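You operate a simulated robot arm through the tools that you are given. There is no shell and no other tool.

You run a simulated two-armed robot. Do the job below in one go: nothing can be reset, and whatever is moved stays where it is left.

Task
On the top of the long table, fold the checked cloth in half.

It is judged by the outcome, as a careful person would: the job done as asked, and still so three seconds after it is handed in. It fails if anything else is knocked over, pushed out of place, dropped, spilled or broken. Flat cloth is picked up by pressing the open fingertips on it (5 to 10 N) and closing them slowly along it; thin cloth reads only 2 to 8 mm in the jaws.

Robot
Two 6-joint arms with two-finger parallel grippers on one trunk, on a base that moves. Base frame: it is fixed to the floor where the robot stands at the start and does not move with it; the origin is under the middle of the robot, x ahead of it, y to its left, z up. Readings come in mm, degrees, newtons and seconds.
The left shoulder is at the start at [280, 185, 759], the right one opposite. With the tool pointing down near the work surface each hand reaches from about 500 to 920 mm from the robot's upright axis, wherever it stands, measured 20 degrees to its own side. Places, roughly: checked cloth [-2100, 2300, 800]; top of the long table [-1900, 2300, 800]. Payload 1.57 kg a hand.
The tool frame of a hand sits at the grasp point between the pads (the TCP): z along the fingers, y along the line on which they close. The tips reach 30 mm beyond it. The gripper opens to 80 mm. The fingers are 17 mm wide and 12 mm thick; the gripper's body (40 by 82 mm) begins 80 mm behind the TCP.
Orientation is told as [roll, pitch, yaw] about the base's x, y, z axes, in that order, counted from this pose: with the fingers straight down and closing along the base's y, the tool's x points along the base's -x, its y along +y and its z along -z.

Tools
- The arms move only by the tool jog_arm. It takes "left_steps", "right_steps" or both (then of equal length, played together; a hand with none holds still); each is a list of rows, each a list of 7 numbers: the shift along the tool's x, y, z in units of 250 mm (1.0 is 250 mm), then the turn, a rotation vector about the tool's x, y, z in units of 120 degrees (1.0 is 120 degrees), then the gripper command, from -1 (fully open) to 1 (shut), values between in proportion. In form: [[x, y, z, rx, ry, rz, jaw], ...]. A call has 1 to 20 rows; each row is the pose to reach, as a shift and turn from the pose commanded when the call began, along the tool's axes at that moment. A call with a number of a shift or a turn outside -1 to 1 is refused whole. Rows are played at 5 a second. More than 50 mm and 8.6 degrees between two rows, or a gripper value outside its range, and nothing of the call is played. A pose out of reach is approached as far as the arm can. The call stops where the force on the tool passes 40 N (or 10 N more than at its start, if that is more) or the arm is blocked; 0.2 s more then pass. Each finger travels about 153 mm/s and halts on what it meets, pressing with about 23 N; the grip force reading is that of the motor and also rises with nothing between the fingers. The clock runs only during rows and for 0.2 s after the last one: add rows that repeat a pose to give the fingers time. The reply holds the time, the measured pose of the TCP, the force on the tool along the base axes, the opening and the grip force, in the units named above and with some noise, with the torque about the TCP (base axes, N m) and any sound that the robot's microphone picked up, and new pictures: "show" is both (left out), scene, wrist or none (wrist: the cameras of the hands that moved).
- Cameras (640 x 400 px; columns grow to the right, rows downward): "scene" is now at [247.5, 2.6, 1217.1]; the picture's right is [0.03, -1.00, 0.00], its down [-0.57, -0.01, -0.82] and it looks along [0.82, 0.02, -0.57] (base axes); focal length 214 px, centre (320, 200). "left" rides on the left gripper at [72, 7, -122] in its tool frame; the picture's right is [-0.09, 1.00, 0.00], its down [-0.84, -0.08, -0.54] and it looks along [-0.54, -0.05, 0.84] (tool axes); focal length 238 px, centre (320, 200). "right" rides on the right gripper at [72, -7, -122] in its tool frame; the picture's right is [0.09, 1.00, 0.00], its down [-0.84, 0.08, -0.54] and it looks along [-0.54, 0.05, 0.84] (tool axes); focal length 238 px, centre (320, 200). There is no depth. A picture from a camera that has moved, and an enlarged one, comes with that camera's place and axes in the base frame and with its lens.
- move_column(by): slides the trunk up (or, below 0, down) by that many mm; the arms and the scene camera ride with it, the base frame stays. It gives what a move gives, with no picture.
- base_move(legs): drives the robot by 1 to 6 legs, each [ahead, turn to the left] in mm and degrees, along the robot's own axes; the way and the turn of a leg run together, so that a leg with both is an arc; at most 1500 mm and 180 degrees a leg. The arms and the cameras ride along, it lands a little off, and it stops where it bumps. It gives what a move gives, and a new picture of the scene camera.
- pan_tilt(pan, tilt): turns the head with the scene camera to pan (to the left, within 86 degrees either way) and tilt (down, from -29 to 69), counted from straight ahead of the robot. It gives what a move gives, and a new picture of the scene camera.
- inspect(camera, box): a new picture of the part [left, top, right, bottom] of that camera's present view, enlarged. It takes no simulated time.
- job_done(): hands the job in; it is judged then, once.

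Nothing tells you exact positions but the pictures and the camera data. Unless the task says otherwise, let go and move clear before handing in.

The tools are called by a JSON object that holds its "api" and its "payload". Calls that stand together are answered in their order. jog_arm: Moves the arms, as the interface text tells. Its arguments: {"type":"object","properties":{"left_steps":{"type":"array","items":{"type":"array","items":{"type":"number"}}},"right_steps":{"type":"array","items":{"type":"array","items":{"type":"number"}}},"show":{"type":"string","enum":["both","scene","wrist","none"]}},"required":[]} The other tools are called the same way: move_column (by) moves the trunk up or down; base_move (legs) drives the base; pan_tilt (pan, tilt) turns the head that bears the scene camera; inspect (camera, box) takes an enlarged picture of a part of a camera's view; job_done () hands the job in.

At the start:

```text
time_s: 0.0
left_tcp_pos: [546.1, 201.5, 1120.1]
left_orientation: [0.0, 0.0, 0.0]
left_force: [0.6, -0.6, 1.0]
left_moment: [-0.02, 0.01, 0.03]
left_opening: 80.0
left_gripper_force: 0.0
right_tcp_pos: [587.8, -195.3, 1040.8]
right_orientation: [0.0, 0.0, 0.0]
right_force: [-0.3, 0.0, -0.2]
right_moment: [0.01, -0.02, -0.01]
right_opening: 80.2
right_gripper_force: 0.1
trunk travel left (down, up): [-454.0, 536.0]
robot x, y, heading: [0.6, 2.2, -0.2]
head pan, tilt (commanded): [1.4, 34.7]
```

scene: 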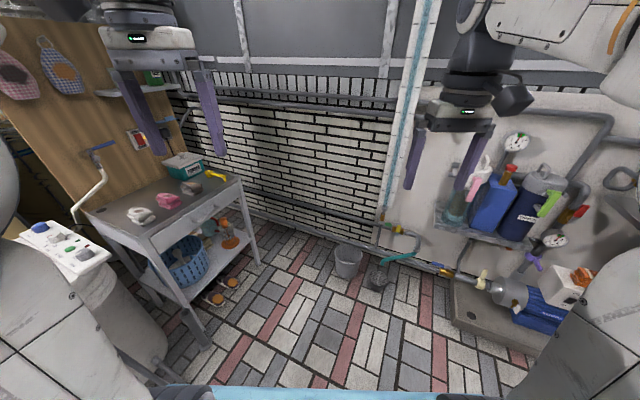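
right: 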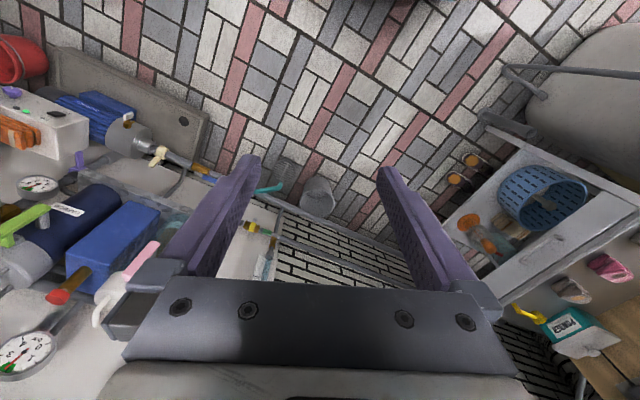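
left: 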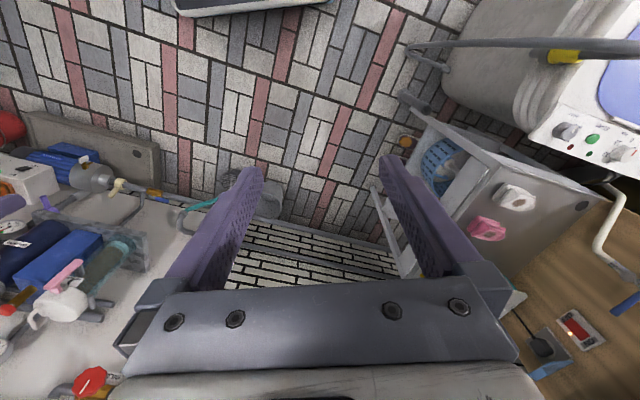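

I see a laundry-room wall ahead with shelves and a bench to the left; the cloth should be behind and to the left, near [-2100, 2300, 800]. First I look around by panning the head.

{"api": "pan_tilt", "payload": {"pan": 86, "tilt": 25}}

{"api": "pan_tilt", "payload": {"pan": -86, "tilt": 25}}

```text
time_s: 1.6
left_tcp_pos: [545.0, 200.3, 1120.2]
left_orientation: [-0.1, 0.2, 0.1]
left_force: [0.0, 0.3, -0.1]
left_moment: [-0.01, -0.04, 0.0]
left_opening: 80.1
left_gripper_force: 0.0
right_tcp_pos: [588.0, -195.4, 1041.0]
right_orientation: [0.0, 0.0, -0.1]
right_force: [-0.3, 0.5, -0.3]
right_moment: [0.03, 0.03, 0.02]
right_opening: 80.1
right_gripper_force: 0.1
trunk travel left (down, up): [-454.0, 536.0]
robot x, y, heading: [2.2, -1.9, -0.0]
head pan, tilt (commanded): [85.9, 25.0]
camera scene: at [165.9, 92.3, 1232.4], right [1.0, -0.07, 0.0], down [-0.03, -0.42, -0.91], along [0.06, 0.9, -0.42], focal length 214 px, centre (320, 200)
```

scene: 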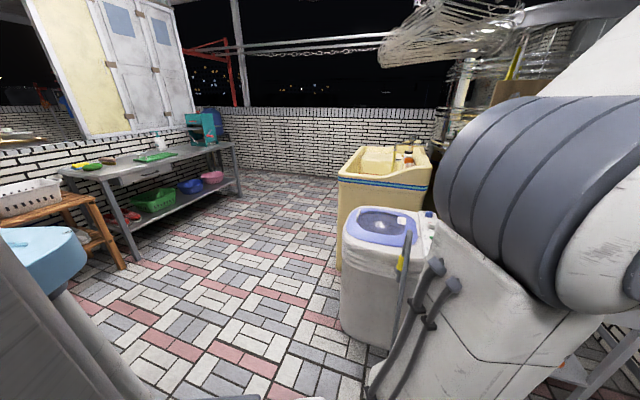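

```text
time_s: 4.2
left_tcp_pos: [545.3, 202.3, 1120.9]
left_orientation: [-0.1, 0.0, 0.1]
left_force: [-0.1, 0.8, -0.4]
left_moment: [-0.01, 0.04, -0.04]
left_opening: 80.0
left_gripper_force: 0.0
right_tcp_pos: [588.7, -194.6, 1041.6]
right_orientation: [0.0, 0.0, 0.0]
right_force: [-0.2, 0.0, 0.0]
right_moment: [-0.02, 0.0, 0.0]
right_opening: 79.9
right_gripper_force: 0.1
trunk travel left (down, up): [-454.0, 536.0]
robot x, y, heading: [-2.3, -2.2, -0.2]
head pan, tilt (commanded): [-85.9, 25.0]
camera scene: at [165.8, -91.5, 1232.4], right [-1.0, -0.07, 0.0], down [-0.03, 0.42, -0.91], along [0.06, -0.9, -0.42], focal length 214 px, centre (320, 200)
```

scene: 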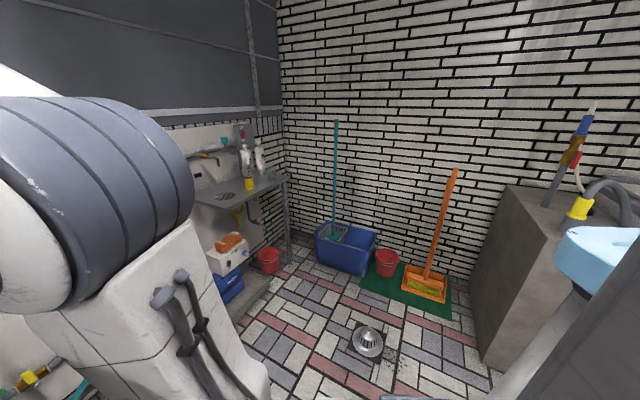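

The long table seems to be the steel bench on the left-rear side by the windows. Before turning I check what is close around the base.

{"api": "pan_tilt", "payload": {"pan": 86, "tilt": 62}}

{"api": "pan_tilt", "payload": {"pan": -86, "tilt": 62}}

{"api": "pan_tilt", "payload": {"pan": 0, "tilt": 65}}

```text
time_s: 6.8
left_tcp_pos: [546.1, 200.9, 1120.4]
left_orientation: [0.0, -0.1, -0.1]
left_force: [1.3, -0.7, 0.4]
left_moment: [0.0, 0.0, 0.0]
left_opening: 79.9
left_gripper_force: 0.0
right_tcp_pos: [588.5, -195.1, 1040.8]
right_orientation: [0.0, 0.0, 0.0]
right_force: [0.7, 0.2, 0.4]
right_moment: [0.0, -0.01, -0.02]
right_opening: 80.1
right_gripper_force: 0.0
trunk travel left (down, up): [-454.0, 536.0]
robot x, y, heading: [0.9, 3.7, 0.1]
head pan, tilt (commanded): [85.9, 62.0]
camera scene: at [163.9, 64.6, 1180.0], right [1.0, -0.07, 0.0], down [-0.06, -0.88, -0.47], along [0.03, 0.47, -0.88], focal length 214 px, centre (320, 200)
```

scene: 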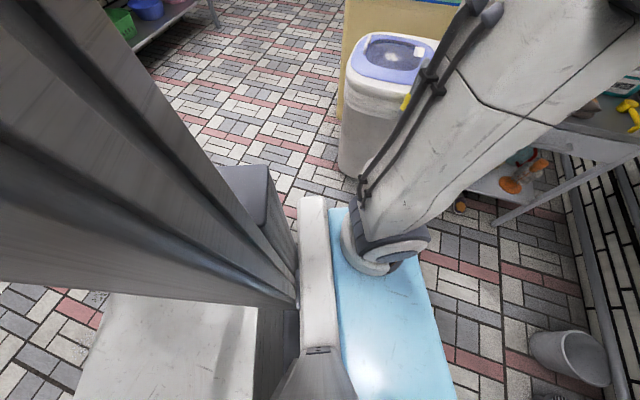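

```text
time_s: 9.4
left_tcp_pos: [545.6, 201.5, 1119.6]
left_orientation: [0.0, 0.0, 0.0]
left_force: [1.0, 0.1, 0.2]
left_moment: [-0.02, -0.02, -0.02]
left_opening: 80.0
left_gripper_force: 0.0
right_tcp_pos: [588.6, -194.7, 1040.4]
right_orientation: [0.0, 0.0, 0.0]
right_force: [-0.4, 0.6, -0.3]
right_moment: [-0.02, 0.0, 0.0]
right_opening: 80.1
right_gripper_force: 0.1
trunk travel left (down, up): [-454.0, 536.0]
robot x, y, heading: [-2.3, 3.9, 0.2]
head pan, tilt (commanded): [-85.9, 62.0]
camera scene: at [163.9, -63.8, 1180.0], right [-1.0, -0.07, 0.0], down [-0.06, 0.88, -0.47], along [0.03, -0.47, -0.88], focal length 214 px, centre (320, 200)
```

scene: 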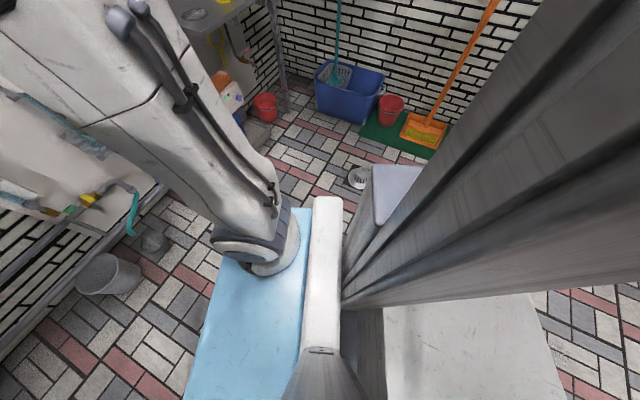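

```text
time_s: 11.0
left_tcp_pos: [545.9, 202.3, 1120.3]
left_orientation: [0.0, 0.0, 0.0]
left_force: [-0.3, -0.3, 0.6]
left_moment: [0.0, 0.01, 0.03]
left_opening: 79.9
left_gripper_force: 0.1
right_tcp_pos: [588.7, -194.3, 1040.9]
right_orientation: [0.0, -0.1, 0.0]
right_force: [0.0, -0.3, 0.7]
right_moment: [-0.03, 0.03, -0.01]
right_opening: 80.0
right_gripper_force: 0.1
trunk travel left (down, up): [-454.0, 536.0]
robot x, y, heading: [-0.5, 2.3, -0.0]
head pan, tilt (commanded): [0.0, 65.0]
camera scene: at [220.0, 0.4, 1176.7], right [0.0, -1.0, 0.0], down [-0.91, 0.0, -0.42], along [0.42, 0.0, -0.91], focal length 214 px, centre (320, 200)
```

scene: 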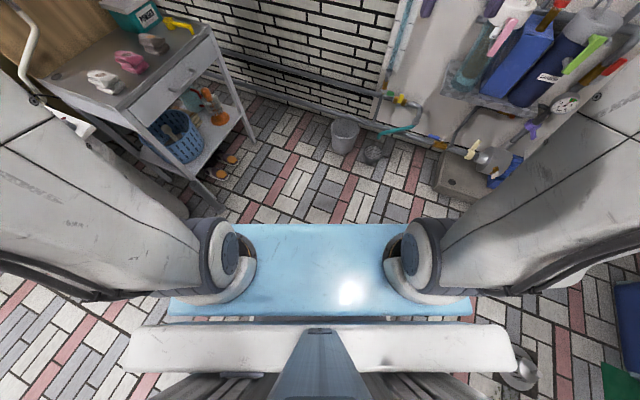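

The blue plate is my own shoulder carrier and the floor around the base is clear. I turn left about 135° to face the table.

{"api": "base_move", "payload": {"legs": [[0, 132]]}}

{"api": "pan_tilt", "payload": {"pan": 0, "tilt": 20}}

```text
time_s: 16.9
left_tcp_pos: [-518.3, 263.9, 1120.4]
left_orientation: [0.0, 0.0, 132.7]
left_force: [0.1, 0.1, 0.1]
left_moment: [-0.02, -0.01, 0.05]
left_opening: 80.2
left_gripper_force: 0.1
right_tcp_pos: [-256.3, 565.4, 1041.2]
right_orientation: [0.0, 0.0, 132.7]
right_force: [-0.1, 0.4, -0.2]
right_moment: [-0.03, -0.02, 0.02]
right_opening: 80.1
right_gripper_force: 0.1
trunk travel left (down, up): [-454.0, 536.0]
robot x, y, heading: [-1.3, -1.2, 132.7]
head pan, tilt (commanded): [0.0, 65.0]
camera scene: at [-150.5, 162.7, 1176.7], right [0.73, 0.68, 0.0], down [0.61, -0.67, -0.42], along [-0.29, 0.31, -0.91], focal length 214 px, centre (320, 200)
```

scene: 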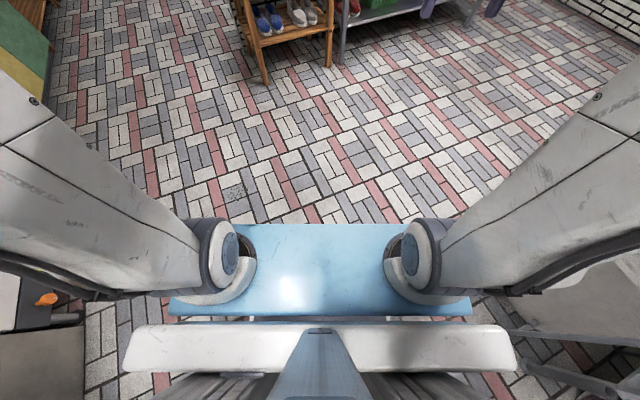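

```text
time_s: 18.0
left_tcp_pos: [-516.9, 264.1, 1120.8]
left_orientation: [0.0, -0.1, 132.6]
left_force: [-0.3, -1.5, 0.3]
left_moment: [0.0, 0.0, 0.01]
left_opening: 79.8
left_gripper_force: 0.1
right_tcp_pos: [-256.0, 564.0, 1039.9]
right_orientation: [0.0, 0.1, 132.7]
right_force: [-0.2, -0.6, 0.2]
right_moment: [-0.02, 0.0, 0.03]
right_opening: 80.0
right_gripper_force: 0.2
trunk travel left (down, up): [-454.0, 536.0]
robot x, y, heading: [-0.7, 1.3, 132.8]
head pan, tilt (commanded): [0.0, 20.0]
camera scene: at [-172.5, 186.5, 1240.4], right [0.73, 0.68, 0.0], down [0.23, -0.25, -0.94], along [-0.64, 0.69, -0.34], focal length 214 px, centre (320, 200)
```

scene: 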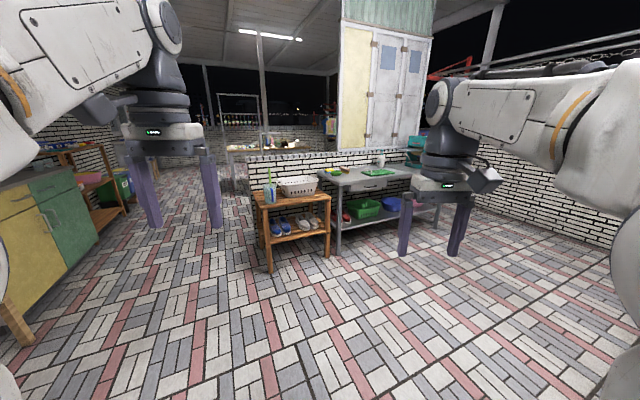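

I see a wooden stool, a steel bench, and behind a half wall another table with things on it. Let me zoom in on that area.

{"api": "inspect", "payload": {"camera": "scene", "box": [200, 80, 360, 180]}}

{"api": "inspect", "payload": {"camera": "scene", "box": [310, 120, 470, 220]}}

```text
4.00 times, centred on (280, 130) of scene
camera zoom: at [-172.5, 186.5, 1240.4], right [0.73, 0.68, 0.0], down [0.23, -0.25, -0.94], along [-0.64, 0.69, -0.34], focal length 858 px, centre (480, 480)
```

zoom: 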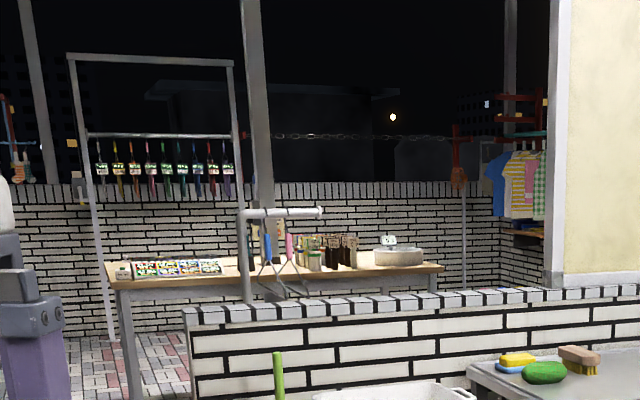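

```text
4.00 times, centred on (390, 170) of scene
camera zoom: at [-172.5, 186.5, 1240.4], right [0.73, 0.68, 0.0], down [0.23, -0.25, -0.94], along [-0.64, 0.69, -0.34], focal length 858 px, centre (40, 320)
```

zoom: 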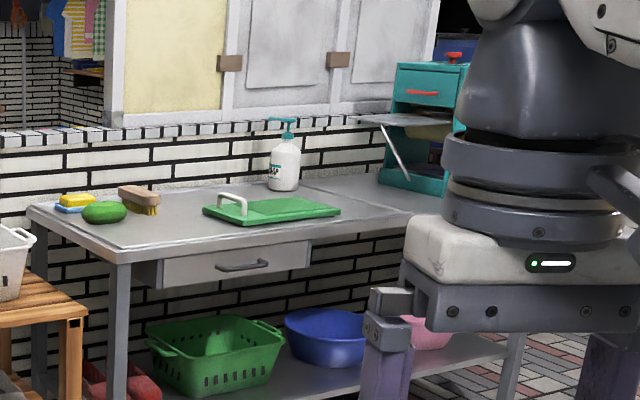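

The expected cloth spot appears to lie behind the half wall. I raise the trunk to look over the wall.

{"api": "move_column", "payload": {"by": 530}}

{"api": "pan_tilt", "payload": {"pan": 0, "tilt": 25}}

{"api": "inspect", "payload": {"camera": "scene", "box": [200, 80, 440, 230]}}

```text
refused: 530 is not a number from -400 to 400
```

```text
time_s: 18.6
left_tcp_pos: [-517.2, 264.0, 1120.8]
left_orientation: [-0.1, 0.0, 132.7]
left_force: [0.1, 0.0, 0.6]
left_moment: [-0.03, -0.03, 0.0]
left_opening: 80.1
left_gripper_force: 0.1
right_tcp_pos: [-255.2, 564.5, 1040.7]
right_orientation: [0.1, 0.1, 132.8]
right_force: [-0.6, 0.1, 0.2]
right_moment: [-0.02, 0.04, 0.0]
right_opening: 80.0
right_gripper_force: 0.0
trunk travel left (down, up): [-454.0, 536.0]
robot x, y, heading: [-3.8, -0.5, 132.7]
head pan, tilt (commanded): [0.0, 25.0]
camera scene: at [-171.8, 185.8, 1232.4], right [0.73, 0.68, 0.0], down [0.29, -0.31, -0.91], along [-0.61, 0.67, -0.42], focal length 214 px, centre (320, 200)
```

scene: 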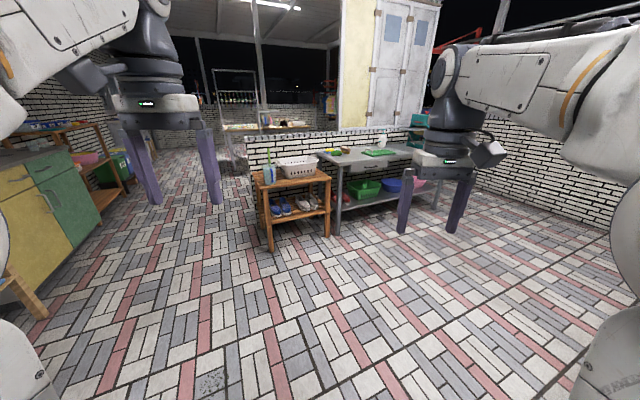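

```text
2.67 times, centred on (320, 155) of scene
camera zoom: at [-171.8, 185.8, 1232.4], right [0.73, 0.68, 0.0], down [0.29, -0.31, -0.91], along [-0.61, 0.67, -0.42], focal length 572 px, centre (320, 320)
```

zoom: 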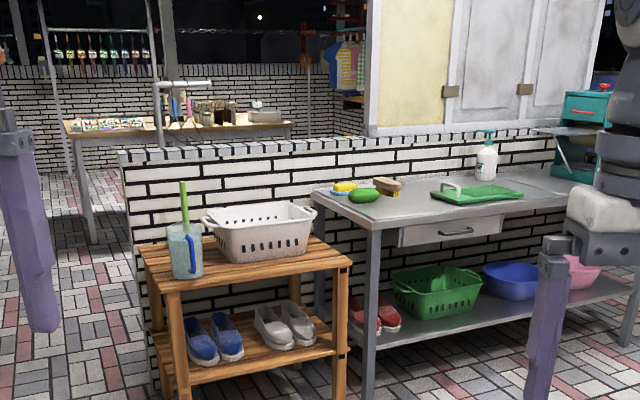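

{"api": "move_column", "payload": {"by": 400}}

{"api": "inspect", "payload": {"camera": "scene", "box": [160, 80, 480, 280]}}

```text
time_s: 22.5
left_tcp_pos: [-518.0, 264.9, 1520.5]
left_orientation: [-0.1, 0.0, 132.8]
left_force: [-0.4, 0.4, 0.0]
left_moment: [0.03, 0.02, 0.05]
left_opening: 79.8
left_gripper_force: 0.0
right_tcp_pos: [-255.8, 565.0, 1441.3]
right_orientation: [-0.1, 0.0, 132.7]
right_force: [0.5, 0.1, -0.6]
right_moment: [-0.02, 0.0, 0.0]
right_opening: 80.0
right_gripper_force: 0.1
trunk travel left (down, up): [-854.0, 136.0]
robot x, y, heading: [2.4, -0.2, 132.7]
head pan, tilt (commanded): [0.0, 25.0]
```

```text
2.00 times, centred on (320, 180) of scene
camera zoom: at [-171.9, 185.9, 1632.3], right [0.73, 0.68, 0.0], down [0.29, -0.31, -0.91], along [-0.61, 0.67, -0.42], focal length 429 px, centre (320, 240)
```

zoom: 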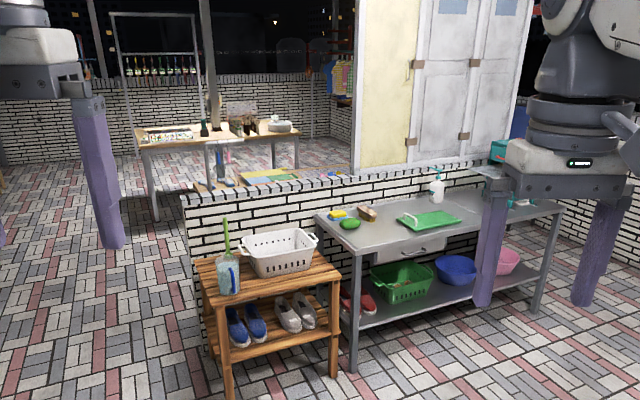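

Behind the half wall there is a long wooden table with the cloth on it. I zoom in further and raise the trunk the last bit.

{"api": "move_column", "payload": {"by": 130}}

{"api": "pan_tilt", "payload": {"pan": 8, "tilt": 30}}

{"api": "inspect", "payload": {"camera": "scene", "box": [260, 100, 420, 200]}}

```text
time_s: 24.1
left_tcp_pos: [-517.0, 264.9, 1651.3]
left_orientation: [0.0, 0.0, 132.7]
left_force: [-0.3, -0.2, -0.3]
left_moment: [0.03, -0.01, 0.02]
left_opening: 80.1
left_gripper_force: 0.0
right_tcp_pos: [-255.9, 565.1, 1569.8]
right_orientation: [0.0, 0.0, 132.7]
right_force: [-0.3, 0.9, 0.2]
right_moment: [-0.02, 0.03, 0.01]
right_opening: 80.0
right_gripper_force: 0.1
trunk travel left (down, up): [-984.0, 6.0]
robot x, y, heading: [3.2, 2.1, 132.5]
head pan, tilt (commanded): [0.0, 25.0]
```

```text
time_s: 24.8
left_tcp_pos: [-517.2, 263.3, 1650.7]
left_orientation: [0.1, 0.0, 132.7]
left_force: [1.0, -0.1, -0.3]
left_moment: [-0.01, 0.02, 0.02]
left_opening: 80.1
left_gripper_force: 0.0
right_tcp_pos: [-256.2, 565.1, 1571.6]
right_orientation: [0.0, 0.0, 132.7]
right_force: [0.0, -0.2, -0.5]
right_moment: [-0.02, 0.0, -0.02]
right_opening: 79.8
right_gripper_force: 0.0
trunk travel left (down, up): [-984.0, 6.0]
robot x, y, heading: [-2.7, 1.9, 132.9]
head pan, tilt (commanded): [8.0, 30.0]
camera scene: at [-179.3, 175.5, 1754.4], right [0.63, 0.77, 0.0], down [0.39, -0.32, -0.87], along [-0.67, 0.55, -0.5], focal length 214 px, centre (320, 200)
```

scene: 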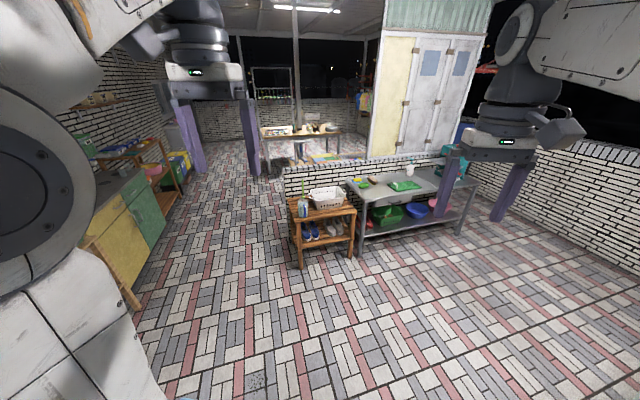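

```text
4.00 times, centred on (340, 150) of scene
camera zoom: at [-179.3, 175.5, 1754.4], right [0.63, 0.77, 0.0], down [0.39, -0.32, -0.87], along [-0.67, 0.55, -0.5], focal length 858 px, centre (240, 400)
```

zoom: 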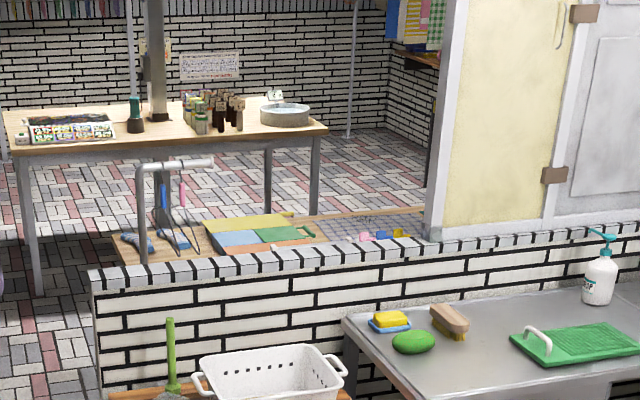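

I can see the cloth now (greyish checked, around [-2130, 2360, 800]) on a long wooden table behind the half wall, with small pegs and boxes near it. I need to drive round the wall's left end; first I check my base's footprint.

{"api": "pan_tilt", "payload": {"pan": 0, "tilt": 69}}

{"api": "pan_tilt", "payload": {"pan": 60, "tilt": 69}}

{"api": "pan_tilt", "payload": {"pan": 40, "tilt": 30}}

```text
time_s: 25.8
left_tcp_pos: [-517.9, 264.1, 1651.5]
left_orientation: [0.0, 0.0, 132.7]
left_force: [-0.6, -0.7, 0.0]
left_moment: [0.03, -0.01, -0.01]
left_opening: 80.1
left_gripper_force: 0.1
right_tcp_pos: [-255.8, 564.7, 1570.3]
right_orientation: [0.0, 0.1, 132.6]
right_force: [0.2, 0.2, 0.0]
right_moment: [-0.02, 0.02, 0.01]
right_opening: 79.9
right_gripper_force: 0.1
trunk travel left (down, up): [-984.0, 6.0]
robot x, y, heading: [-2.3, 0.9, 132.7]
head pan, tilt (commanded): [0.0, 68.8]
camera scene: at [-147.3, 159.3, 1703.0], right [0.73, 0.68, 0.0], down [0.63, -0.68, -0.36], along [-0.25, 0.27, -0.93], focal length 214 px, centre (320, 200)
```

scene: 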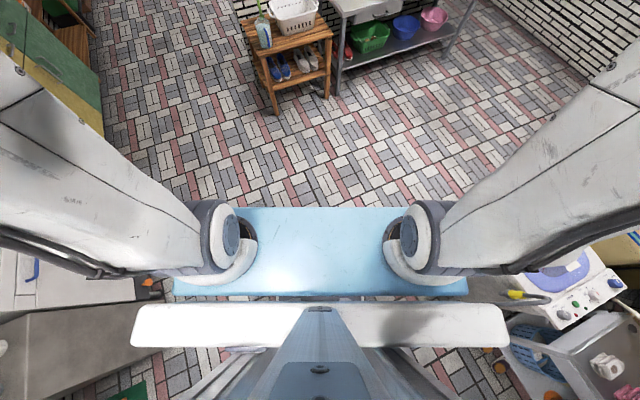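

```text
time_s: 27.1
left_tcp_pos: [-518.0, 264.1, 1651.2]
left_orientation: [0.0, -0.1, 132.7]
left_force: [1.2, -0.3, -0.2]
left_moment: [-0.03, 0.0, 0.03]
left_opening: 79.8
left_gripper_force: 0.1
right_tcp_pos: [-256.1, 564.7, 1570.4]
right_orientation: [0.0, 0.0, 132.7]
right_force: [0.3, -0.4, -0.4]
right_moment: [-0.01, -0.01, -0.04]
right_opening: 80.0
right_gripper_force: 0.0
trunk travel left (down, up): [-984.0, 6.0]
robot x, y, heading: [-0.4, -0.9, 132.7]
head pan, tilt (commanded): [60.0, 68.8]
camera scene: at [-163.9, 105.9, 1702.9], right [-0.22, 0.98, 0.0], down [0.91, 0.2, -0.36], along [-0.35, -0.08, -0.93], focal length 214 px, centre (320, 200)
```

scene: 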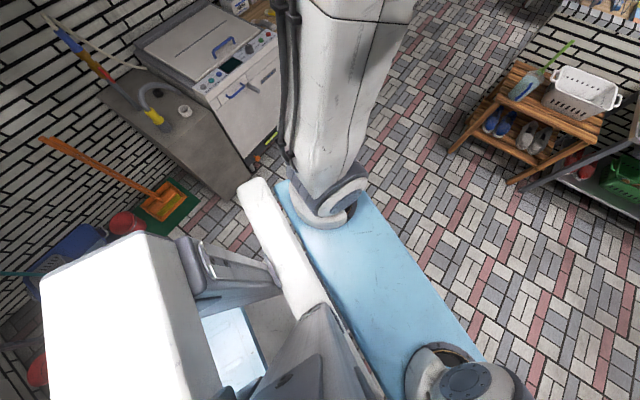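

```text
time_s: 28.1
left_tcp_pos: [-517.9, 263.9, 1649.7]
left_orientation: [0.0, 0.0, 132.7]
left_force: [-0.7, 0.1, 0.0]
left_moment: [-0.01, 0.02, 0.0]
left_opening: 80.1
left_gripper_force: 0.1
right_tcp_pos: [-253.9, 564.3, 1569.7]
right_orientation: [0.0, 0.0, 132.8]
right_force: [0.0, -0.5, 0.0]
right_moment: [0.02, -0.01, 0.02]
right_opening: 80.0
right_gripper_force: 0.0
trunk travel left (down, up): [-984.0, 6.0]
robot x, y, heading: [0.0, 0.2, 132.6]
head pan, tilt (commanded): [40.0, 30.0]
camera scene: at [-199.0, 129.6, 1754.3], right [0.13, 0.99, 0.0], down [0.5, -0.06, -0.87], along [-0.86, 0.11, -0.5], focal length 214 px, centre (320, 200)
```

scene: 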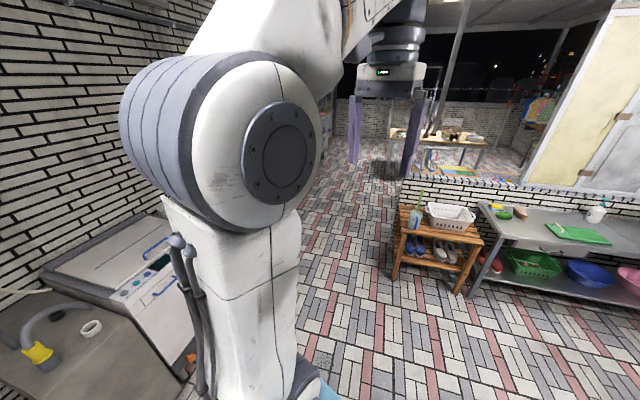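

I'll drive toward the gap left of the half wall (heading about 163°), stopping partway to look again.

{"api": "base_move", "payload": {"legs": [[0, 31], [1500, 0]]}}

{"api": "pan_tilt", "payload": {"pan": -30, "tilt": 30}}

{"api": "pan_tilt", "payload": {"pan": 15, "tilt": 30}}

```text
time_s: 37.0
left_tcp_pos: [-1994.5, 422.6, 1651.1]
left_orientation: [0.1, -0.1, 161.9]
left_force: [0.3, -0.7, -0.2]
left_moment: [0.01, -0.02, 0.01]
left_opening: 80.0
left_gripper_force: 0.1
right_tcp_pos: [-1912.1, 812.1, 1570.4]
right_orientation: [0.1, 0.0, 161.9]
right_force: [0.0, -0.5, -0.1]
right_moment: [0.01, -0.02, 0.02]
right_opening: 79.7
right_gripper_force: 0.1
trunk travel left (down, up): [-984.0, 6.0]
robot x, y, heading: [-1412.7, 443.3, 162.0]
head pan, tilt (commanded): [40.0, 30.0]
camera scene: at [-1651.1, 460.2, 1754.4], right [-0.37, 0.93, 0.0], down [0.46, 0.19, -0.87], along [-0.8, -0.32, -0.5], focal length 214 px, centre (320, 200)
```

scene: 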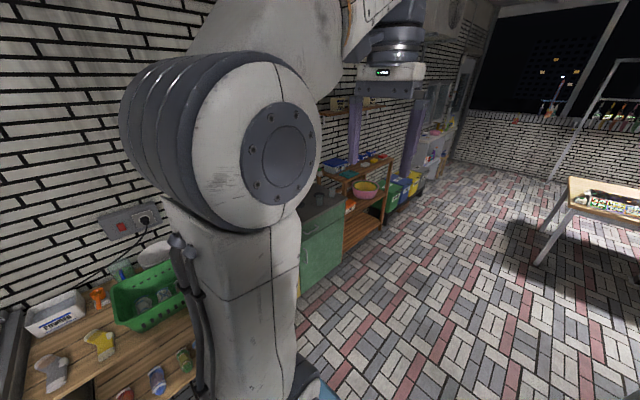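

```text
time_s: 38.4
left_tcp_pos: [-1994.8, 422.4, 1651.2]
left_orientation: [0.0, -0.1, 161.9]
left_force: [-0.3, -0.6, 0.3]
left_moment: [0.02, 0.01, -0.01]
left_opening: 79.8
left_gripper_force: 0.1
right_tcp_pos: [-1913.4, 811.7, 1570.1]
right_orientation: [0.0, -0.1, 161.9]
right_force: [-0.5, 0.4, 0.9]
right_moment: [0.0, -0.02, 0.0]
right_opening: 80.0
right_gripper_force: 0.2
trunk travel left (down, up): [-984.0, 6.0]
robot x, y, heading: [-1411.5, 443.7, 162.1]
head pan, tilt (commanded): [-30.0, 30.0]
camera scene: at [-1627.5, 561.2, 1754.4], right [0.74, 0.67, 0.0], down [0.33, -0.37, -0.87], along [-0.58, 0.64, -0.5], focal length 214 px, centre (320, 200)
```

scene: 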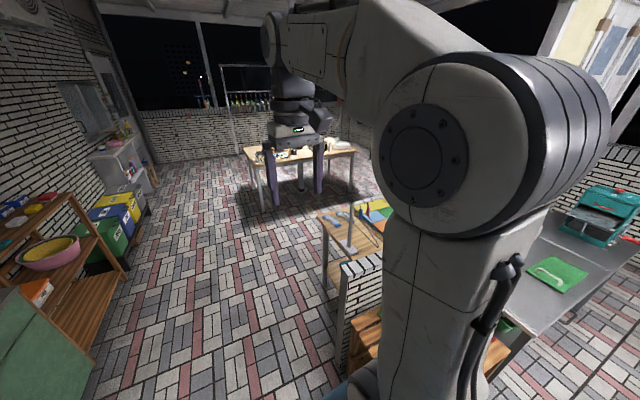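

```text
time_s: 39.5
left_tcp_pos: [-1995.6, 422.1, 1650.7]
left_orientation: [0.0, 0.0, 162.0]
left_force: [0.3, -0.2, -0.1]
left_moment: [0.0, -0.03, -0.02]
left_opening: 80.1
left_gripper_force: 0.1
right_tcp_pos: [-1912.6, 811.6, 1570.0]
right_orientation: [-0.1, 0.0, 161.8]
right_force: [0.2, 0.5, -0.1]
right_moment: [-0.02, -0.02, -0.02]
right_opening: 80.0
right_gripper_force: 0.1
trunk travel left (down, up): [-984.0, 6.0]
robot x, y, heading: [-1417.3, 439.1, 161.9]
head pan, tilt (commanded): [15.0, 30.0]
camera scene: at [-1657.4, 498.9, 1754.4], right [0.06, 1.0, 0.0], down [0.5, -0.03, -0.87], along [-0.86, 0.05, -0.5], focal length 214 px, centre (320, 200)
```

scene: 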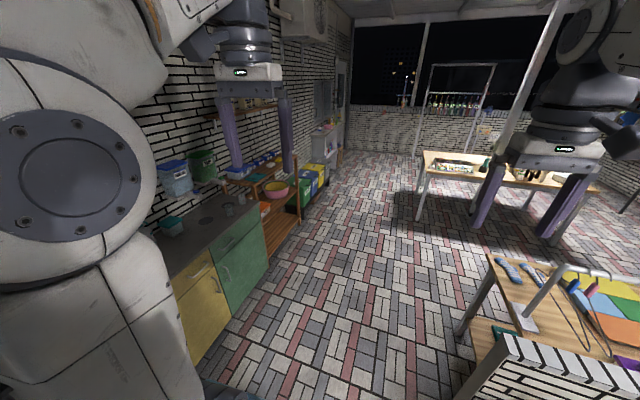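

The way past the wall is clear; the aisle between the long table and the far wooden table is about 1.3 m wide. I continue forward and turn right into that aisle.

{"api": "base_move", "payload": {"legs": [[1075, 0], [1075, 0], [0, -94]]}}

{"api": "pan_tilt", "payload": {"pan": -30, "tilt": 40}}

{"api": "pan_tilt", "payload": {"pan": 10, "tilt": 40}}

```text
time_s: 54.4
left_tcp_pos: [-3487.7, 1699.5, 1650.5]
left_orientation: [0.0, 0.1, 67.9]
left_force: [0.1, 0.5, 0.4]
left_moment: [0.02, 0.01, 0.01]
left_opening: 80.2
left_gripper_force: 0.0
right_tcp_pos: [-3105.7, 1589.3, 1570.2]
right_orientation: [-0.1, 0.0, 67.9]
right_force: [0.2, 0.6, -0.1]
right_moment: [0.04, -0.01, -0.01]
right_opening: 79.7
right_gripper_force: 0.0
trunk travel left (down, up): [-984.0, 6.0]
robot x, y, heading: [-3506.5, 1117.0, 67.9]
head pan, tilt (commanded): [15.0, 30.0]
camera scene: at [-3437.1, 1356.1, 1754.4], right [0.99, -0.12, 0.0], down [-0.06, -0.5, -0.87], along [0.11, 0.86, -0.5], focal length 214 px, centre (320, 200)
```

scene: 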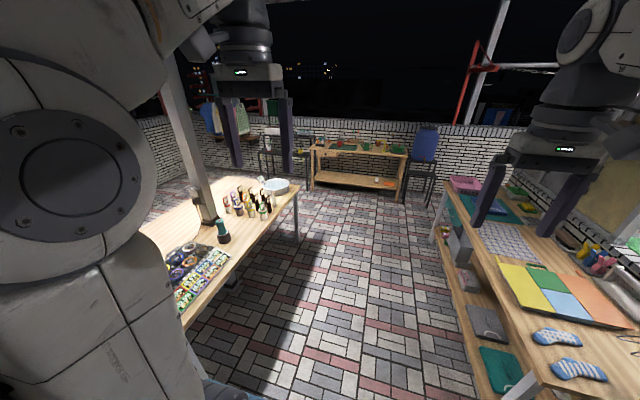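

```text
time_s: 55.5
left_tcp_pos: [-3489.0, 1699.0, 1650.5]
left_orientation: [0.0, 0.1, 67.9]
left_force: [0.1, -0.2, 0.2]
left_moment: [0.0, 0.0, -0.02]
left_opening: 80.1
left_gripper_force: 0.0
right_tcp_pos: [-3106.5, 1588.4, 1570.9]
right_orientation: [0.0, 0.0, 67.9]
right_force: [-0.1, 0.0, -0.5]
right_moment: [-0.01, 0.03, 0.01]
right_opening: 79.8
right_gripper_force: 0.0
trunk travel left (down, up): [-984.0, 6.0]
robot x, y, heading: [-3511.3, 1117.9, 68.2]
head pan, tilt (commanded): [-30.0, 40.0]
camera scene: at [-3381.4, 1318.7, 1739.1], right [0.62, -0.79, 0.0], down [-0.51, -0.4, -0.77], along [0.6, 0.47, -0.64], focal length 214 px, centre (320, 200)
```

scene: 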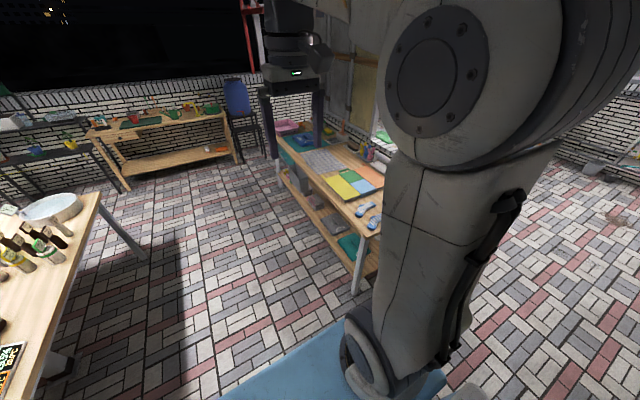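

```text
time_s: 56.5
left_tcp_pos: [-3489.4, 1698.4, 1650.9]
left_orientation: [0.1, 0.0, 67.9]
left_force: [0.4, -0.3, -0.1]
left_moment: [0.03, -0.01, 0.01]
left_opening: 80.1
left_gripper_force: 0.0
right_tcp_pos: [-3105.2, 1589.1, 1570.6]
right_orientation: [0.0, 0.0, 67.9]
right_force: [0.3, 0.9, -0.8]
right_moment: [0.03, 0.0, -0.03]
right_opening: 79.9
right_gripper_force: 0.0
trunk travel left (down, up): [-984.0, 6.0]
robot x, y, heading: [-3506.9, 1118.7, 67.7]
head pan, tilt (commanded): [10.0, 40.0]
camera scene: at [-3430.6, 1349.5, 1739.0], right [0.98, -0.21, 0.0], down [-0.14, -0.63, -0.77], along [0.16, 0.75, -0.64], focal length 214 px, centre (320, 200)
```

scene: 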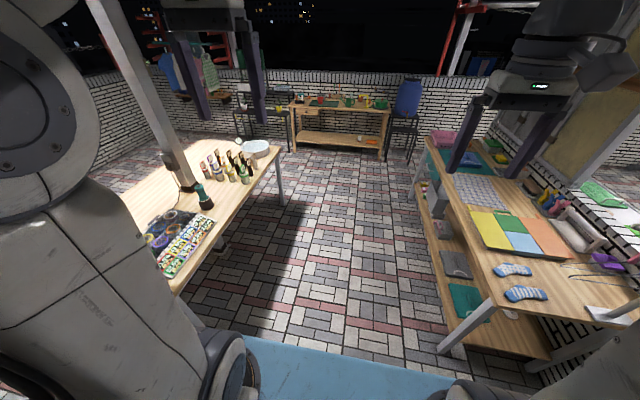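

I'm in the aisle; the long table is to the right, with the pale checked cloth beyond a four-coloured folding board. I zoom in.

{"api": "inspect", "payload": {"camera": "scene", "box": [400, 120, 560, 220]}}

```text
4.00 times, centred on (480, 170) of scene
camera zoom: at [-3430.6, 1349.5, 1739.0], right [0.98, -0.21, 0.0], down [-0.14, -0.63, -0.77], along [0.16, 0.75, -0.64], focal length 858 px, centre (-320, 320)
```

zoom: 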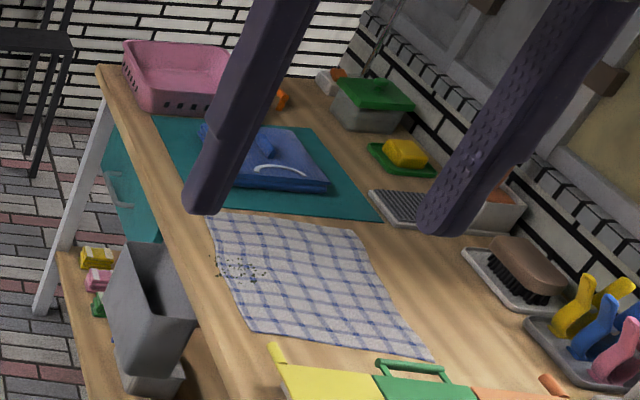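

The cloth lies with its long side (~380 mm) parallel to the aisle edge. Before driving up to the table I tilt the right wrist to look at my own base front.

{"api": "jog_arm", "payload": {"right_steps": [[0, 0, 0, 0, 0.065, 0, -1], [0, 0, 0, 0, 0.13, 0, -1], [0, 0, 0, 0, 0.195, 0, -1], [0, 0, 0, 0, 0.26, 0, -1], [0, 0, 0, 0, 0.325, 0, -1], [0, 0, 0, 0, 0.39, 0, -1], [0, 0, 0, 0, 0.39, 0, -1]], "show": "wrist"}}

```text
time_s: 58.1
left_tcp_pos: [-3489.0, 1698.9, 1649.7]
left_orientation: [0.0, 0.0, 67.8]
left_force: [1.0, 0.5, -0.8]
left_moment: [-0.02, 0.01, -0.03]
left_opening: 79.7
left_gripper_force: 0.1
right_tcp_pos: [-3124.5, 1545.5, 1460.0]
right_orientation: [0.0, 46.8, 67.9]
right_force: [-0.4, -0.1, 0.4]
right_moment: [-0.01, -0.04, 0.02]
right_opening: 80.0
right_gripper_force: 0.1
right hand out of reach, approached as far as the arm can: row 3, 4, 5, 6, 7
trunk travel left (down, up): [-984.0, 6.0]
robot x, y, heading: [-3508.1, 1120.4, 67.6]
head pan, tilt (commanded): [10.0, 40.0]
camera right: at [-3104.0, 1579.9, 1595.6], right [-0.95, 0.32, 0.07], down [0.29, 0.93, -0.24], along [-0.14, -0.21, -0.97], focal length 238 px, centre (320, 200)
```

right: 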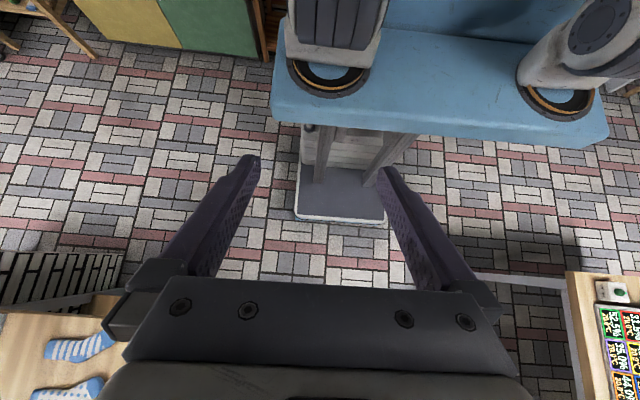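

My base front is about 340 mm ahead of the axis and ±280 mm wide, so the plan fits. I restore the right wrist and then drive along the aisle to be level with the cloth.

{"api": "jog_arm", "payload": {"right_steps": [[0, 0, 0, 0, -0.065, 0, -1], [0, 0, 0, 0, -0.13, 0, -1], [0, 0, 0, 0, -0.195, 0, -1], [0, 0, 0, 0, -0.26, 0, -1], [0, 0, 0, 0, -0.325, 0, -1], [0, 0, 0, 0, -0.39, 0, -1], [0, 0, 0, 0, -0.39, 0, -1]], "show": "none"}}

{"api": "base_move", "payload": {"legs": [[830, 0], [830, 0]]}}

{"api": "pan_tilt", "payload": {"pan": -80, "tilt": 50}}

```text
time_s: 59.8
left_tcp_pos: [-3488.7, 1698.4, 1651.1]
left_orientation: [0.1, -0.1, 67.9]
left_force: [-0.1, -0.5, -0.8]
left_moment: [0.02, 0.05, 0.0]
left_opening: 80.1
left_gripper_force: 0.1
right_tcp_pos: [-3121.5, 1546.3, 1459.6]
right_orientation: [0.0, -0.1, 67.9]
right_force: [-0.6, 0.1, -0.5]
right_moment: [-0.01, -0.01, -0.02]
right_opening: 79.9
right_gripper_force: 0.0
trunk travel left (down, up): [-984.0, 6.0]
robot x, y, heading: [-3506.7, 1119.1, 67.7]
head pan, tilt (commanded): [10.0, 40.0]
```

```text
time_s: 68.2
left_tcp_pos: [-2839.7, 3229.7, 1651.3]
left_orientation: [0.0, 0.0, 66.7]
left_force: [0.7, 0.0, 0.3]
left_moment: [0.01, 0.0, 0.02]
left_opening: 80.0
left_gripper_force: 0.1
right_tcp_pos: [-2476.1, 3069.8, 1459.4]
right_orientation: [0.0, 0.0, 66.6]
right_force: [-0.3, -0.5, 0.7]
right_moment: [-0.01, 0.03, 0.03]
right_opening: 80.1
right_gripper_force: 0.1
trunk travel left (down, up): [-984.0, 6.0]
robot x, y, heading: [-2870.2, 2648.8, 66.6]
head pan, tilt (commanded): [10.0, 40.0]
camera scene: at [-2788.9, 2880.1, 1739.0], right [0.97, -0.23, 0.0], down [-0.15, -0.63, -0.77], along [0.18, 0.75, -0.64], focal length 214 px, centre (320, 200)
```

scene: 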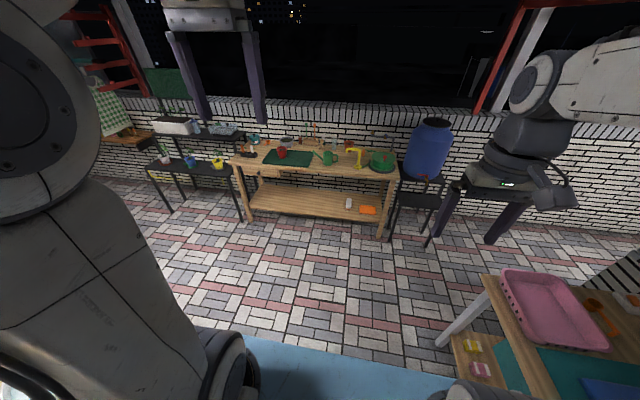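

```text
time_s: 69.8
left_tcp_pos: [-2839.7, 3231.2, 1651.3]
left_orientation: [0.0, 0.1, 66.6]
left_force: [0.3, -0.3, -0.1]
left_moment: [-0.01, 0.01, -0.01]
left_opening: 79.8
left_gripper_force: 0.0
right_tcp_pos: [-2475.6, 3070.5, 1460.5]
right_orientation: [0.0, 0.1, 66.6]
right_force: [0.6, 0.1, -0.5]
right_moment: [0.0, 0.01, 0.01]
right_opening: 80.2
right_gripper_force: 0.0
trunk travel left (down, up): [-984.0, 6.0]
robot x, y, heading: [-2873.6, 2651.2, 66.9]
head pan, tilt (commanded): [-80.0, 50.0]
camera scene: at [-2733.6, 2779.5, 1724.9], right [-0.23, -0.97, 0.0], down [-0.75, 0.18, -0.64], along [0.63, -0.15, -0.77], focal length 214 px, centre (320, 200)
```

scene: 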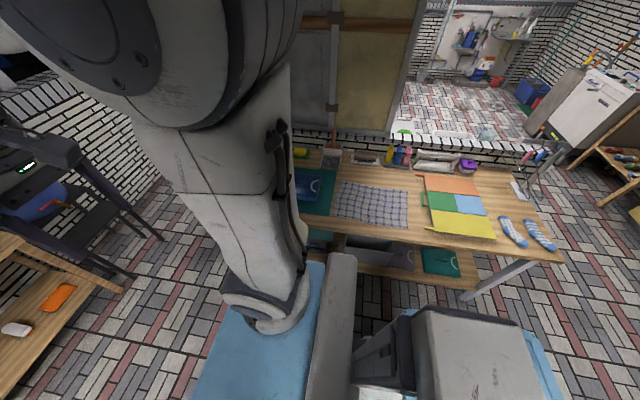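

The cloth is beside me: about 383 × 277 mm, centre near [-2060, 2325]. I nudge forward 45 mm, turn right to face the table and approach it.

{"api": "base_move", "payload": {"legs": [[45, 0], [0, -91.8], [140, 0]]}}

{"api": "pan_tilt", "payload": {"pan": 0, "tilt": 60}}

{"api": "inspect", "payload": {"camera": "scene", "box": [160, 60, 480, 260]}}

```text
time_s: 75.5
left_tcp_pos: [-2147.5, 2583.7, 1651.0]
left_orientation: [-0.1, 0.0, -25.0]
left_force: [-0.4, -0.5, 0.9]
left_moment: [0.01, -0.02, 0.02]
left_opening: 79.9
left_gripper_force: 0.0
right_tcp_pos: [-2317.6, 2223.9, 1458.8]
right_orientation: [0.0, 0.2, -25.0]
right_force: [0.3, 0.0, -0.6]
right_moment: [-0.02, 0.01, 0.01]
right_opening: 80.0
right_gripper_force: 0.1
trunk travel left (down, up): [-984.0, 6.0]
robot x, y, heading: [-2727.0, 2632.9, -25.0]
head pan, tilt (commanded): [-80.0, 50.0]
camera scene: at [-2602.6, 2490.1, 1724.7], right [-0.97, 0.26, 0.0], down [0.2, 0.74, -0.64], along [-0.17, -0.62, -0.77], focal length 214 px, centre (320, 200)
```

scene: 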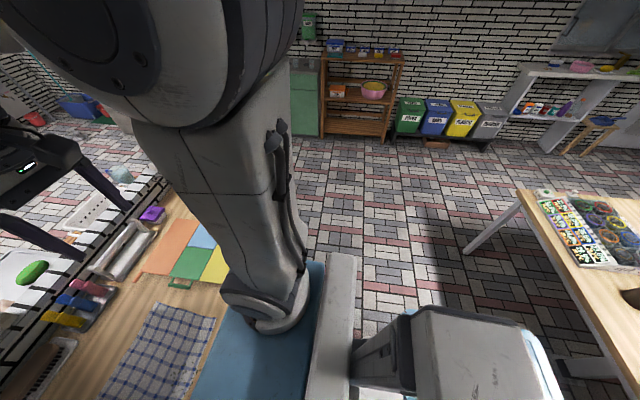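

```text
time_s: 77.1
left_tcp_pos: [-2148.4, 2584.7, 1650.2]
left_orientation: [0.0, 0.0, -24.9]
left_force: [0.2, -0.3, 0.7]
left_moment: [0.01, 0.02, -0.04]
left_opening: 80.3
left_gripper_force: 0.1
right_tcp_pos: [-2317.3, 2224.4, 1459.2]
right_orientation: [0.0, -0.1, -25.0]
right_force: [-0.8, -0.1, -0.4]
right_moment: [0.01, -0.01, 0.01]
right_opening: 80.1
right_gripper_force: 0.0
trunk travel left (down, up): [-984.0, 6.0]
robot x, y, heading: [-2725.7, 2633.8, -24.9]
head pan, tilt (commanded): [0.0, 60.0]
camera scene: at [-2522.8, 2536.6, 1712.3], right [-0.42, -0.91, 0.0], down [-0.78, 0.37, -0.5], along [0.45, -0.21, -0.87], focal length 214 px, centre (320, 200)
```

scene: 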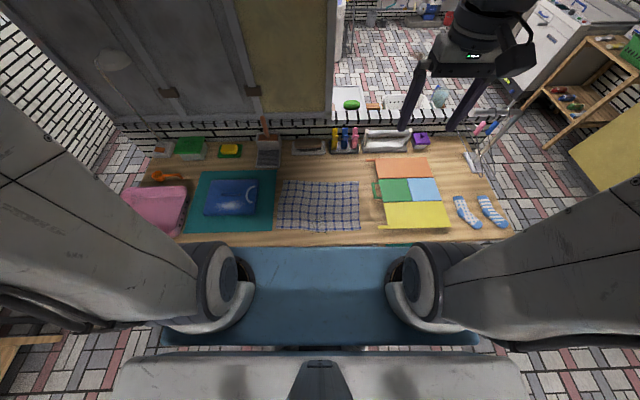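

```text
2.00 times, centred on (320, 160) of scene
camera zoom: at [-2522.8, 2536.6, 1712.3], right [-0.42, -0.91, 0.0], down [-0.78, 0.37, -0.5], along [0.45, -0.21, -0.87], focal length 429 px, centre (320, 280)
```

zoom: 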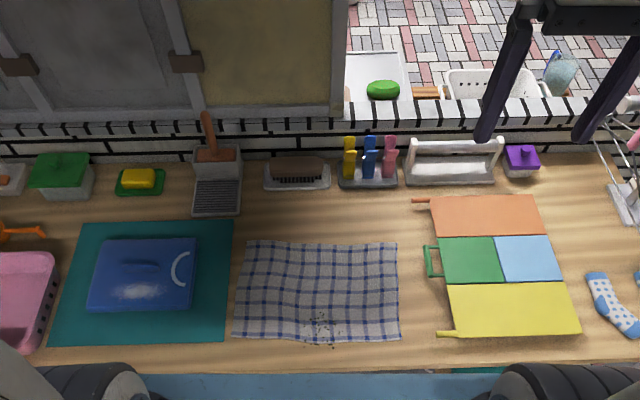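

I'm facing the table with the cloth right ahead: near edge ~594 mm and far edge ~866 mm from my axis, laterally ±190. There are dark specks near its near edge; let me look at them closer.

{"api": "inspect", "payload": {"camera": "scene", "box": [270, 170, 370, 233]}}

{"api": "inspect", "payload": {"camera": "scene", "box": [240, 110, 400, 250]}}

```text
6.35 times, centred on (320, 202) of scene
camera zoom: at [-2522.8, 2536.6, 1712.3], right [-0.42, -0.91, 0.0], down [-0.78, 0.37, -0.5], along [0.45, -0.21, -0.87], focal length 1362 px, centre (320, 190)
```

zoom: 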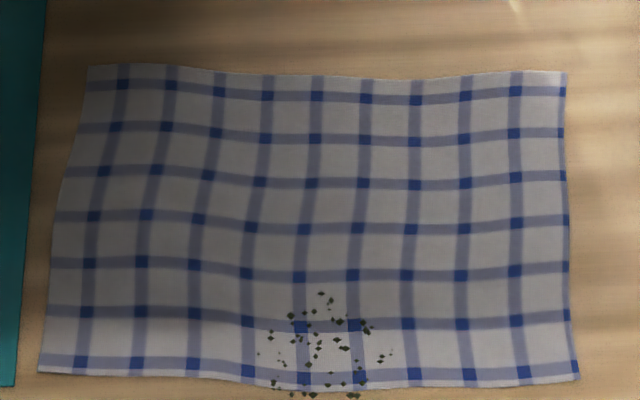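

```text
2.86 times, centred on (320, 180) of scene
camera zoom: at [-2522.8, 2536.6, 1712.3], right [-0.42, -0.91, 0.0], down [-0.78, 0.37, -0.5], along [0.45, -0.21, -0.87], focal length 613 px, centre (320, 257)
```

zoom: 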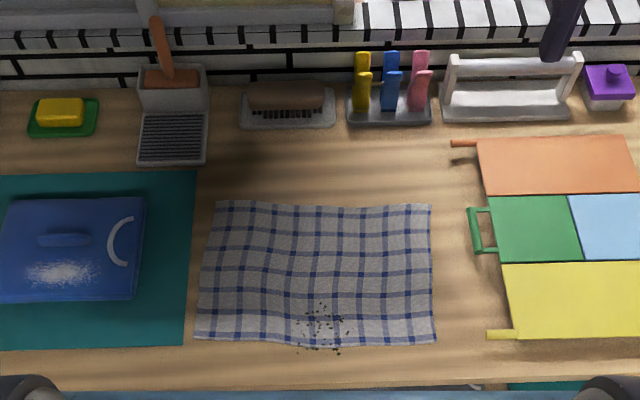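

The specks look like loose dirt near the cloth's near edge, so I will fold the far edge toward me, leaving the near half lying still. I move 50 mm closer and lower the trunk.

{"api": "base_move", "payload": {"legs": [[50, 0]]}}

{"api": "move_column", "payload": {"by": -400}}

{"api": "pan_tilt", "payload": {"pan": 0, "tilt": 50}}

{"api": "inspect", "payload": {"camera": "scene", "box": [200, 110, 440, 260]}}

```text
time_s: 78.0
left_tcp_pos: [-2100.4, 2562.5, 1651.0]
left_orientation: [0.0, 0.0, -25.0]
left_force: [-0.4, 0.6, 0.0]
left_moment: [0.0, 0.05, 0.03]
left_opening: 79.8
left_gripper_force: 0.0
right_tcp_pos: [-2270.1, 2202.4, 1458.6]
right_orientation: [0.0, 0.0, -25.0]
right_force: [0.0, 0.0, -0.2]
right_moment: [-0.01, -0.02, 0.04]
right_opening: 79.8
right_gripper_force: 0.1
trunk travel left (down, up): [-984.0, 6.0]
robot x, y, heading: [-2678.9, 2607.5, -25.1]
head pan, tilt (commanded): [0.0, 60.0]
camera scene: at [-2475.4, 2514.8, 1712.2], right [-0.42, -0.91, 0.0], down [-0.79, 0.36, -0.5], along [0.45, -0.21, -0.87], focal length 214 px, centre (320, 200)
```

scene: 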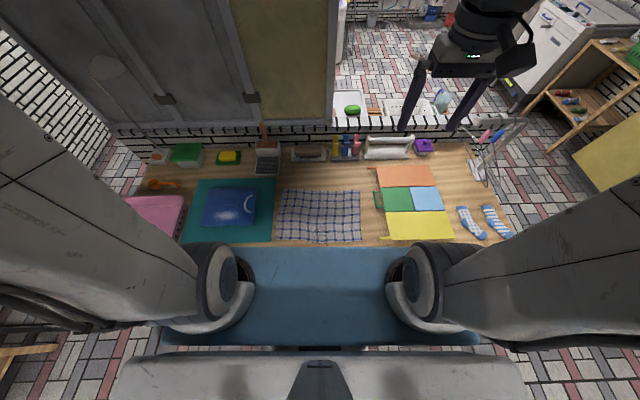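

```text
time_s: 81.8
left_tcp_pos: [-2101.9, 2563.4, 1250.0]
left_orientation: [0.1, 0.0, -24.9]
left_force: [-0.3, 1.4, 0.5]
left_moment: [-0.03, 0.01, -0.05]
left_opening: 79.9
left_gripper_force: 0.1
right_tcp_pos: [-2271.2, 2202.1, 1058.5]
right_orientation: [0.0, 0.1, -24.9]
right_force: [0.2, 0.5, 0.5]
right_moment: [0.03, 0.03, 0.02]
right_opening: 80.0
right_gripper_force: 0.1
trunk travel left (down, up): [-584.0, 406.0]
robot x, y, heading: [-2679.5, 2611.1, -24.9]
head pan, tilt (commanded): [0.0, 60.0]
```

```text
time_s: 82.6
left_tcp_pos: [-2101.0, 2562.6, 1250.0]
left_orientation: [0.0, 0.0, -24.9]
left_force: [0.2, 0.0, -0.6]
left_moment: [0.0, -0.01, -0.03]
left_opening: 79.9
left_gripper_force: 0.0
right_tcp_pos: [-2271.7, 2202.5, 1059.0]
right_orientation: [0.1, 0.1, -24.9]
right_force: [-0.4, -0.7, -0.3]
right_moment: [-0.02, 0.0, -0.01]
right_opening: 80.0
right_gripper_force: 0.0
trunk travel left (down, up): [-584.0, 406.0]
robot x, y, heading: [-2679.1, 2607.1, -25.0]
head pan, tilt (commanded): [0.0, 50.0]
camera scene: at [-2466.6, 2510.7, 1324.8], right [-0.42, -0.91, 0.0], down [-0.7, 0.32, -0.64], along [0.58, -0.27, -0.77], focal length 214 px, centre (320, 200)
```

scene: 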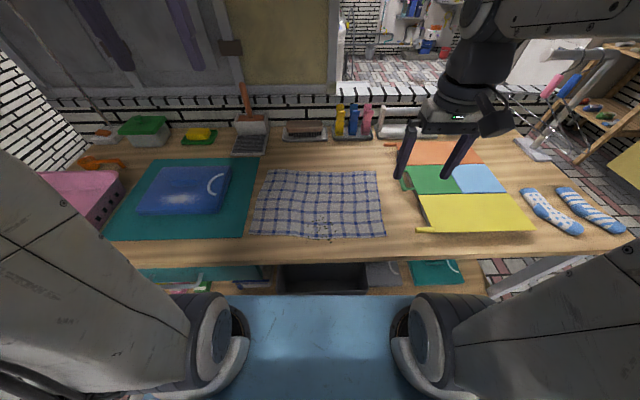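

```text
2.67 times, centred on (320, 185) of scene
camera zoom: at [-2466.6, 2510.7, 1324.8], right [-0.42, -0.91, 0.0], down [-0.7, 0.32, -0.64], along [0.58, -0.27, -0.77], focal length 572 px, centre (320, 240)
```

zoom: 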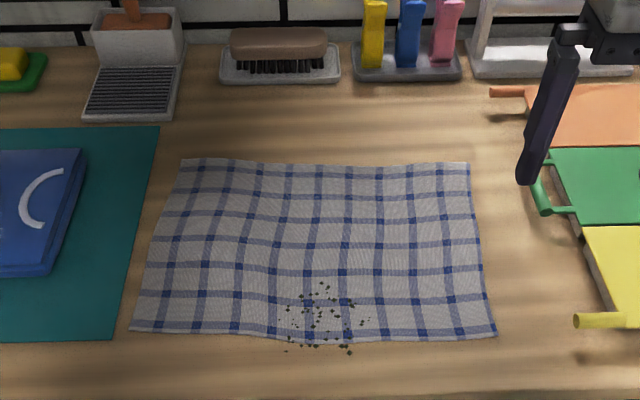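

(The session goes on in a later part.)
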